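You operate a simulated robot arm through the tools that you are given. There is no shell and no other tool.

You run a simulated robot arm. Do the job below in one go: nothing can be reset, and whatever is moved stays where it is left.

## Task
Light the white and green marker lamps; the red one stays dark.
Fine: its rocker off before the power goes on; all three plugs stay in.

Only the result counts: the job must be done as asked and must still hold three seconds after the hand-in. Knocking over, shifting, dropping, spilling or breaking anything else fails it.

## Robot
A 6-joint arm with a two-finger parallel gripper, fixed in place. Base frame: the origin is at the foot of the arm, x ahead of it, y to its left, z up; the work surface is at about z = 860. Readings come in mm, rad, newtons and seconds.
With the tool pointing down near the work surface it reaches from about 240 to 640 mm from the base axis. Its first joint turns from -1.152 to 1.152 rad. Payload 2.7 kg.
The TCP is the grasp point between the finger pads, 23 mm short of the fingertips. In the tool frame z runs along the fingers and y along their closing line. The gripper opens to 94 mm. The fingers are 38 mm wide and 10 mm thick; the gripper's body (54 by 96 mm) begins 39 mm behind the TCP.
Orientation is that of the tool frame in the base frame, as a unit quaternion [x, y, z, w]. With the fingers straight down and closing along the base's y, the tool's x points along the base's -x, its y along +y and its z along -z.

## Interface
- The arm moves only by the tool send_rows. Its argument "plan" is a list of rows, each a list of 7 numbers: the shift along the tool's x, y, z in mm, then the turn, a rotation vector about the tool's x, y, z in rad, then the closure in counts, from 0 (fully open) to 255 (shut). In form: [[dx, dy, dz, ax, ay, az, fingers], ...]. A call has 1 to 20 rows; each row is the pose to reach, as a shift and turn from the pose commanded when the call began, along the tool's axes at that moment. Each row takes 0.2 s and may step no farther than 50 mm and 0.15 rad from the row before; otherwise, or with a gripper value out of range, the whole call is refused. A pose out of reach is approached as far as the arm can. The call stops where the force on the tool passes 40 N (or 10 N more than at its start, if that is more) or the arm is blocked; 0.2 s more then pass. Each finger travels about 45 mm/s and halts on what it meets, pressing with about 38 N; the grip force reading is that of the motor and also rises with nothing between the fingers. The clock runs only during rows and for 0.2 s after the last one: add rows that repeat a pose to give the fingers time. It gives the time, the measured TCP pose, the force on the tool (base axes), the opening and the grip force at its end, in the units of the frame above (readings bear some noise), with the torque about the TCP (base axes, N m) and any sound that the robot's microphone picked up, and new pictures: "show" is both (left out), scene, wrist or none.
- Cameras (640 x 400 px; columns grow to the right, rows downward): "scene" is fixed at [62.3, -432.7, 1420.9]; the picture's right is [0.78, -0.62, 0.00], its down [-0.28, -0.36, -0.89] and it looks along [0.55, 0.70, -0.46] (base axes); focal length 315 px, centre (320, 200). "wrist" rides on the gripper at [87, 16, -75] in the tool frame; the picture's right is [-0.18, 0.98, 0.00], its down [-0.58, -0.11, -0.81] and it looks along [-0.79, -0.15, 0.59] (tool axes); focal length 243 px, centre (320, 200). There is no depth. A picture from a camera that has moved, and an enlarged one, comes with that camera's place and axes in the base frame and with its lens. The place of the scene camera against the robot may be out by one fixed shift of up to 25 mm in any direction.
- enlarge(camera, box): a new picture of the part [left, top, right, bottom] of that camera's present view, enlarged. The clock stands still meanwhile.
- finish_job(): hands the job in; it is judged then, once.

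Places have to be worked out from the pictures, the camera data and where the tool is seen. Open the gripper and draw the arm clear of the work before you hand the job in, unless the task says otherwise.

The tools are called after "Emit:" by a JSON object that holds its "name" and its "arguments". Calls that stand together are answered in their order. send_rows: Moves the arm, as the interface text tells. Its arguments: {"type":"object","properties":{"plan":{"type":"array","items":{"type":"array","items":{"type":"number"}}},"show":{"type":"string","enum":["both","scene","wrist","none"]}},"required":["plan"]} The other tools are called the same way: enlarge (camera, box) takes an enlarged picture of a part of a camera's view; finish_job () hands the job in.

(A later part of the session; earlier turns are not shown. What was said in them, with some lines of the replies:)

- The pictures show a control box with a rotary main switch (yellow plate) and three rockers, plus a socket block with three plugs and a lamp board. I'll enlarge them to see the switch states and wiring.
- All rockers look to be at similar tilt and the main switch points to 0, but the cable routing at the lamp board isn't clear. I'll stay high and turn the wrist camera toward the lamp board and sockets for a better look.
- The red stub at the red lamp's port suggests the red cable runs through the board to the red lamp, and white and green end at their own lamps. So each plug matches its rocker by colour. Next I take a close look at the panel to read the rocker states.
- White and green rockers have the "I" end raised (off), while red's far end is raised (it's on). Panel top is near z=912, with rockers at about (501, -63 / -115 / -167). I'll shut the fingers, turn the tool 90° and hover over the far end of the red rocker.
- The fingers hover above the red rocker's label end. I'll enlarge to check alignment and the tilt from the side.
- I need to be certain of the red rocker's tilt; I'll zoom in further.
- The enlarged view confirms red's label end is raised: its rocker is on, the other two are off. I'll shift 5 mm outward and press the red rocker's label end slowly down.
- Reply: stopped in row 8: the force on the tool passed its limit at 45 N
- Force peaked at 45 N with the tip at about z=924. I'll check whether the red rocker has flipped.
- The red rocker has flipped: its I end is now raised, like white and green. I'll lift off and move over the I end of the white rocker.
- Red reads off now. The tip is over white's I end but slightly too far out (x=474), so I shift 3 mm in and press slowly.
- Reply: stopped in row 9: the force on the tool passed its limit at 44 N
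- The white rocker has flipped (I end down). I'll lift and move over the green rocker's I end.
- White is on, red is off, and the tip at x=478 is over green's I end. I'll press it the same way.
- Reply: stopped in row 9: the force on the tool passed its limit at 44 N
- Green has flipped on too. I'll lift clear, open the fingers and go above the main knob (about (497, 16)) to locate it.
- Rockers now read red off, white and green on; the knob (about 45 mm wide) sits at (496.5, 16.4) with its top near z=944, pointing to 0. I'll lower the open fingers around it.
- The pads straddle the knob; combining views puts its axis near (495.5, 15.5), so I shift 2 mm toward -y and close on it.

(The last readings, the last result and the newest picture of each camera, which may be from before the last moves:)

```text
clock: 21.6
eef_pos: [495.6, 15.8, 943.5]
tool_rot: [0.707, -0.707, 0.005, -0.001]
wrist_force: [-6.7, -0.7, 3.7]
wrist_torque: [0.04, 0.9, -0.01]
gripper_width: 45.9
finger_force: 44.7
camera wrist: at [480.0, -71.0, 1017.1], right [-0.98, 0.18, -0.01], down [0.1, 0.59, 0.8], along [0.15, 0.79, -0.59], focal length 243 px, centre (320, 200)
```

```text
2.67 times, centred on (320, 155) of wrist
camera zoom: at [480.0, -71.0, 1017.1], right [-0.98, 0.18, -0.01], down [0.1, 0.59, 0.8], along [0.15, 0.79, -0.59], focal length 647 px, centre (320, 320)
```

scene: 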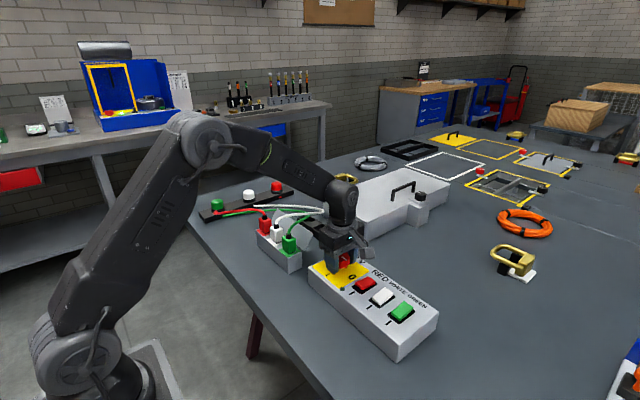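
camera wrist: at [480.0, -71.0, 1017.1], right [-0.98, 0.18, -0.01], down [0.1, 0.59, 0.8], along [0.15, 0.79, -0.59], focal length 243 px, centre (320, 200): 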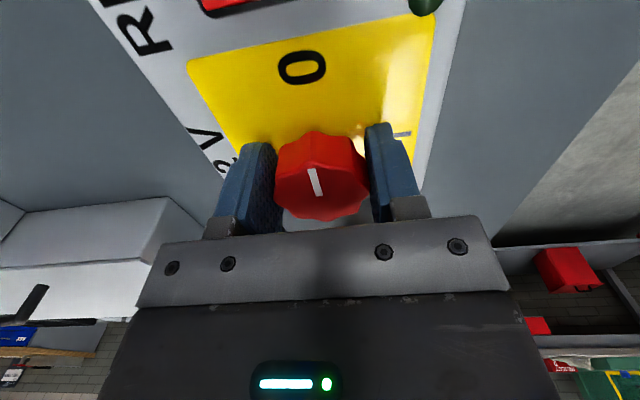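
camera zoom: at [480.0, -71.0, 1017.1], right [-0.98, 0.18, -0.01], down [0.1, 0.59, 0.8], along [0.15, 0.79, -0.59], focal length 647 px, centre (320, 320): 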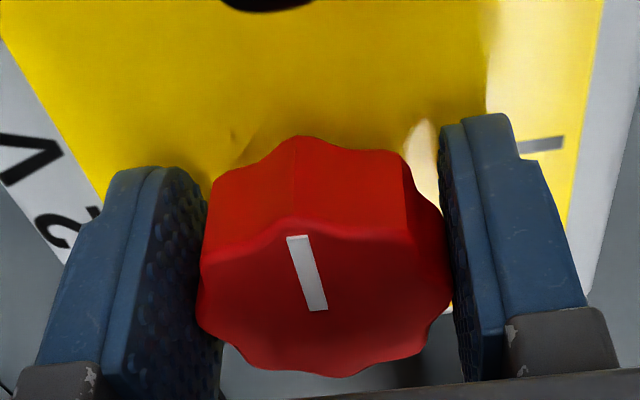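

The knob is held at 45.9 mm with small side forces. I'll turn it clockwise (from 0 toward I) part way and check the forces.

Emit:
{"name": "send_rows", "arguments": {"plan": [[0, 0, 0, 0, 0, 0.1, 255], [0, 0, 0, 0, 0, 0.2, 255], [0, 0, 0, 0, 0, 0.3, 255], [0, 0, 0, 0, 0, 0.4, 255], [0, 0, 0, 0, 0, 0.5, 255]], "show": "wrist"}}

Emit:
{"name": "enlarge", "arguments": {"camera": "wrist", "box": [200, 80, 440, 230]}}

```text
clock: 22.8
eef_pos: [494.7, 17.3, 944.0]
tool_rot: [-0.509, 0.861, -0.004, 0.0]
wrist_force: [-13.7, -6.0, -4.4]
wrist_torque: [-0.93, 1.05, -0.02]
gripper_width: 46.2
finger_force: 44.9
camera wrist: at [439.9, -52.3, 1016.9], right [-0.77, 0.63, -0.01], down [0.37, 0.46, 0.81], along [0.51, 0.62, -0.59], focal length 243 px, centre (320, 200)
```

wrist: 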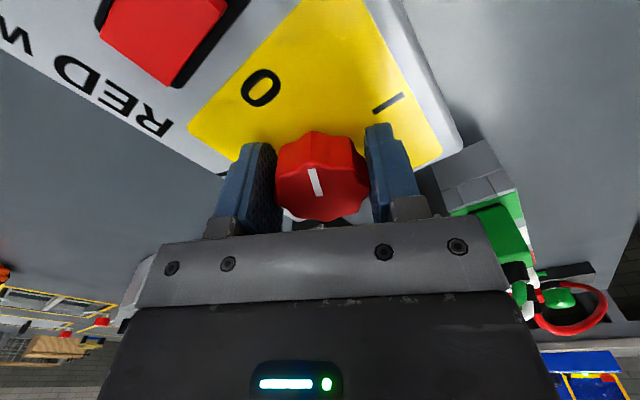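

```text
2.67 times, centred on (320, 155) of wrist
camera zoom: at [439.9, -52.3, 1016.9], right [-0.77, 0.63, -0.01], down [0.37, 0.46, 0.81], along [0.51, 0.62, -0.59], focal length 647 px, centre (320, 320)
```

zoom: 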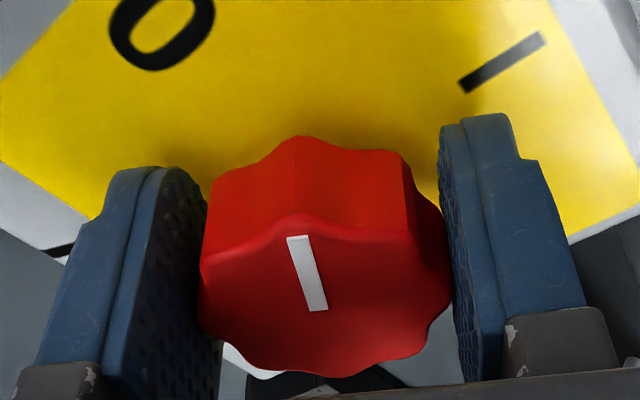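

The knob follows smoothly with modest side load; I'll ease the axis ~1.5 mm in -x and continue turning.

Emit:
{"name": "send_rows", "arguments": {"plan": [[0.6, 0.5, 0, 0, 0, 0.1, 255], [1.2, 1.1, 0, 0, 0, 0.2, 255], [1.2, 1.1, 0, 0, 0, 0.3, 255], [1.2, 1.1, 0, 0, 0, 0.4, 255], [1.2, 1.1, 0, 0, 0, 0.5, 255], [1.2, 1.1, 0, 0, 0, 0.6, 255]], "show": "both"}}

Emit:
{"name": "enlarge", "arguments": {"camera": "wrist", "box": [200, 60, 440, 210]}}

Emit:
{"name": "enlarge", "arguments": {"camera": "scene", "box": [190, 170, 440, 330]}}

```text
clock: 24.2
eef_pos: [494.3, 17.9, 943.8]
tool_rot: [-0.233, 0.973, -0.004, 0.003]
wrist_force: [-10.1, 6.8, -11.2]
wrist_torque: [0.0, 0.64, 0.01]
gripper_width: 45.7
finger_force: 45.4
camera wrist: at [410.4, -8.3, 1016.3], right [-0.28, 0.96, -0.01], down [0.56, 0.17, 0.81], along [0.78, 0.22, -0.59], focal length 243 px, centre (320, 200)
```

scene: 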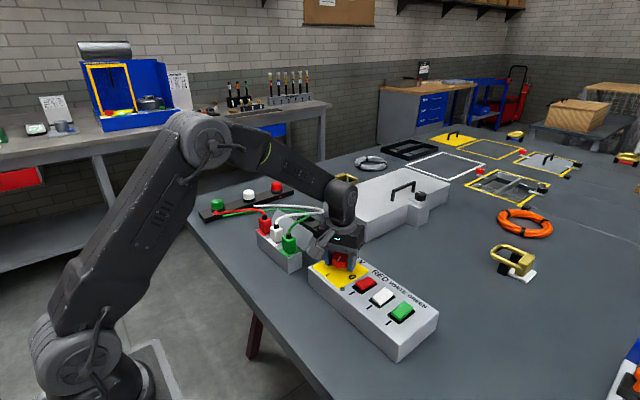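
wrist: 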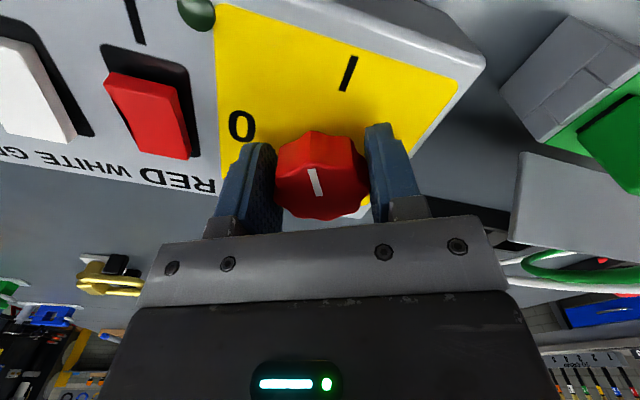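

```text
2.67 times, centred on (320, 135) of wrist
camera zoom: at [410.4, -8.3, 1016.3], right [-0.28, 0.96, -0.01], down [0.56, 0.17, 0.81], along [0.78, 0.22, -0.59], focal length 647 px, centre (320, 373)
```

zoom: 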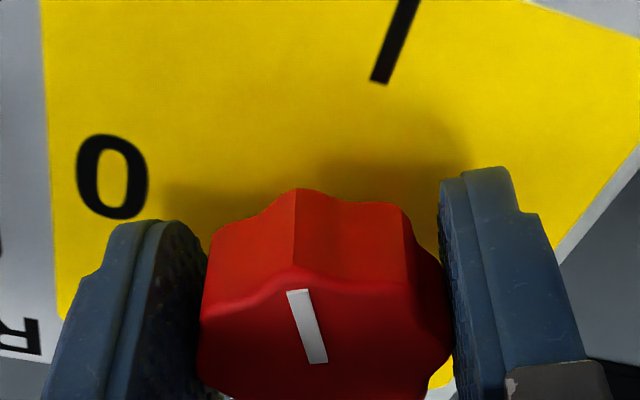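

```text
2.50 times, centred on (315, 250) of scene
camera zoom: at [62.2, -432.5, 1421.0], right [0.78, -0.62, 0.0], down [-0.28, -0.36, -0.89], along [0.55, 0.7, -0.46], focal length 788 px, centre (332, 75)
```

zoom: 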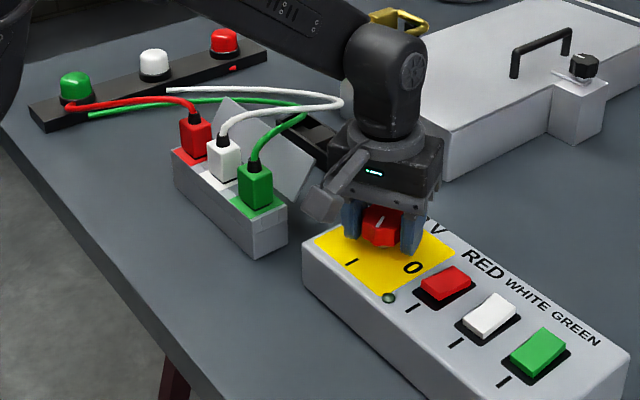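

About 63° turned; forces remain low. I'll do the remaining ~28° and watch for the LED and lamps.

Emit:
{"name": "send_rows", "arguments": {"plan": [[0.5, 0.6, 0, 0, 0, 0.1, 255], [0.6, 1, 0, 0, 0, 0.2, 255], [0.6, 1, 0, 0, 0, 0.3, 255], [0.6, 1, 0, 0, 0, 0.4, 255], [0.6, 1, 0, 0, 0, 0.48, 255], [0.6, 1, 0, 0, 0, 0.48, 255]], "show": "both"}}

Emit:
{"name": "enlarge", "arguments": {"camera": "wrist", "box": [150, 0, 450, 210]}}

Emit:
{"name": "enlarge", "arguments": {"camera": "scene", "box": [190, 170, 440, 330]}}

```text
clock: 25.6
eef_pos: [494.3, 17.4, 944.5]
tool_rot: [0.004, 1.0, -0.002, 0.006]
wrist_force: [4.7, 11.3, -23.4]
wrist_torque: [0.31, 0.09, 0.5]
gripper_width: 45.8
finger_force: 45.1
camera wrist: at [408.1, 34.0, 1016.1], right [0.19, 0.98, 0.0], down [0.57, -0.11, 0.81], along [0.8, -0.16, -0.58], focal length 243 px, centre (320, 200)
```

scene: 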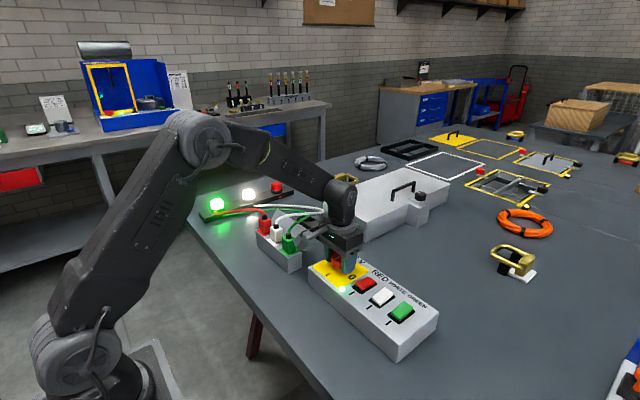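
wrist: 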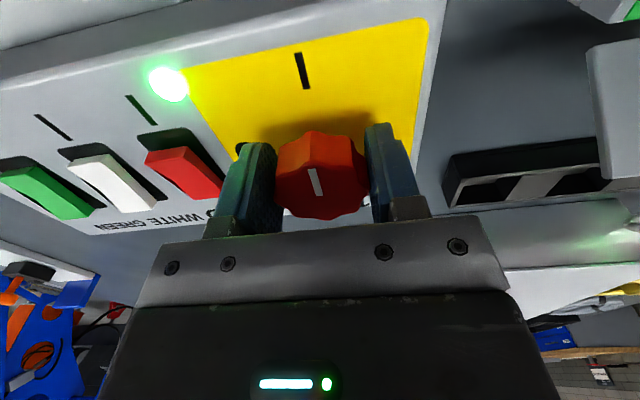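

```text
1.90 times, centred on (300, 105) of wrist
camera zoom: at [408.1, 34.0, 1016.1], right [0.19, 0.98, 0.0], down [0.57, -0.11, 0.81], along [0.8, -0.16, -0.58], focal length 462 px, centre (358, 381)
```

zoom: 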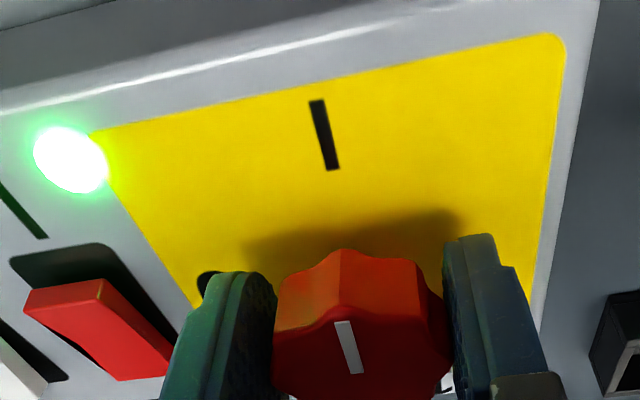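

```text
2.50 times, centred on (315, 250) of scene
camera zoom: at [62.8, -432.4, 1421.0], right [0.78, -0.62, 0.0], down [-0.28, -0.36, -0.89], along [0.55, 0.7, -0.46], focal length 788 px, centre (332, 75)
```

zoom: 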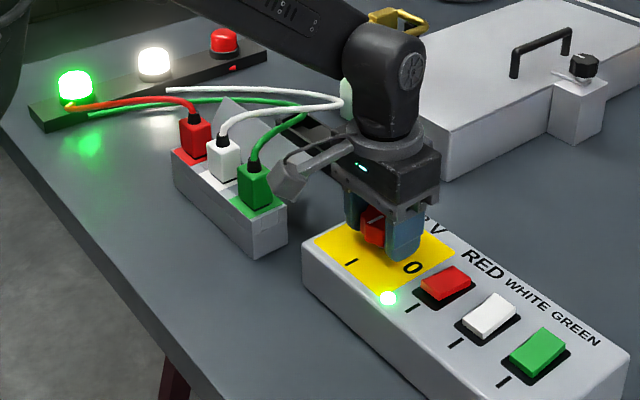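

The power LED is on, white and green lamps are lit, red is dark. I'll open the fingers, rise straight up, and draw the arm back.

Emit:
{"name": "send_rows", "arguments": {"plan": [[0, 0, 0, 0, 0, 0, 120], [0, 0, 0, 0, 0, 0, 60], [0, 0, 0, 0, 0, 0, 0], [0, 0, 0, 0, 0, 0, 0], [0, 0, 0, 0, 0, 0, 0], [0, 0, -15, 0, 0, 0, 0], [0, 0, -40, 0, 0, 0, 0], [0, 0, -80, 0, 0, 0, 0], [0, 0, -120, 0, 0, 0, 0], [0, 0, -165, 0, 0, 0, 0], [25, 0, -205, 0, 0, 0, 0], [55, 0, -240, 0, 0, 0, 0], [85, 0, -275, 0, 0, 0, 0], [115, 0, -300, 0, 0, 0, 0], [115, 0, -300, 0, 0, 0, 0]], "show": "both"}}

Emit:
{"name": "enlarge", "arguments": {"camera": "scene", "box": [190, 170, 440, 330]}}

Emit:
{"name": "enlarge", "arguments": {"camera": "wrist", "box": [180, 0, 420, 150]}}

```text
clock: 28.8
eef_pos: [373.7, 17.1, 1242.4]
tool_rot: [0.005, 1.0, -0.002, 0.005]
wrist_force: [-0.7, -0.5, -0.4]
wrist_torque: [0.01, 0.04, -0.01]
gripper_width: 94.0
finger_force: 0.0
camera wrist: at [288.2, 34.4, 1314.2], right [0.19, 0.98, 0.0], down [0.57, -0.11, 0.81], along [0.8, -0.16, -0.58], focal length 243 px, centre (320, 200)
```

scene: 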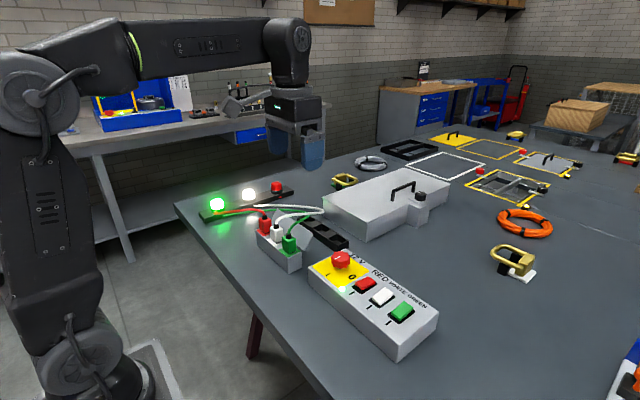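
wrist: 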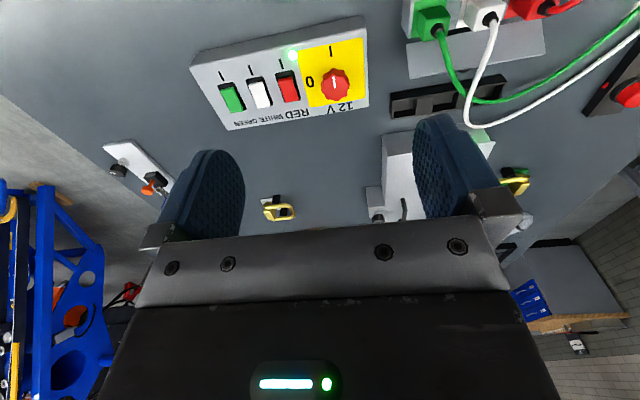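

```text
2.50 times, centred on (315, 250) of scene
camera zoom: at [62.3, -432.7, 1420.9], right [0.78, -0.62, 0.0], down [-0.28, -0.36, -0.89], along [0.55, 0.7, -0.46], focal length 788 px, centre (332, 75)
```

zoom: 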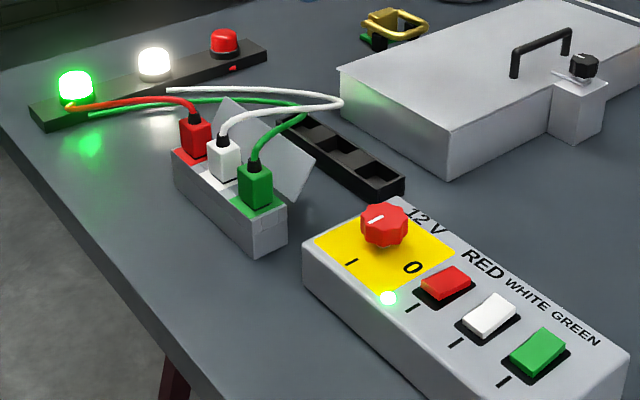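

```text
2.67 times, centred on (300, 75) of wrist
camera zoom: at [288.2, 34.4, 1314.2], right [0.19, 0.98, 0.0], down [0.57, -0.11, 0.81], along [0.8, -0.16, -0.58], focal length 647 px, centre (373, 533)
```

zoom: 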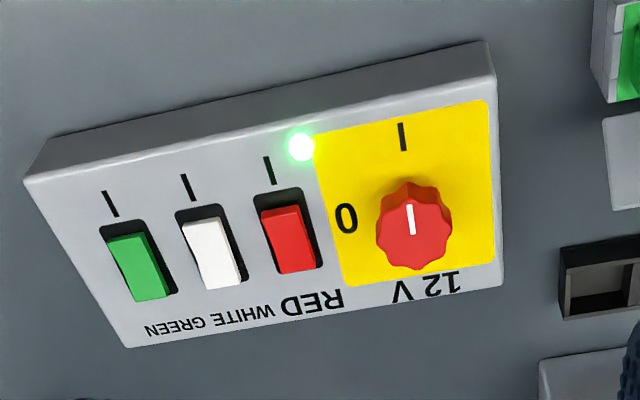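

The main knob points at I, white and green are lit, red is dark, all three plugs are still in, and the arm is clear with the gripper open. I'm handing in the job.

Emit:
{"name": "finish_job", "arguments": {}}

```text
The job is handed in.
```

The white and green marker lamps are lit and the red one is dark. The job is handed in; I don't have the verdict yet.

- **Rockers:** red was on at the start. I switched it off first, then switched white and green on, all before the power went on.
- **Power:** I turned the 12 V knob from 0 to I, and the panel's power light came on with the lamps.
- **Plugs:** all three are still in.
- **Arm:** the gripper is open and the arm is drawn back above the bench. The last pictures show nothing else moved.
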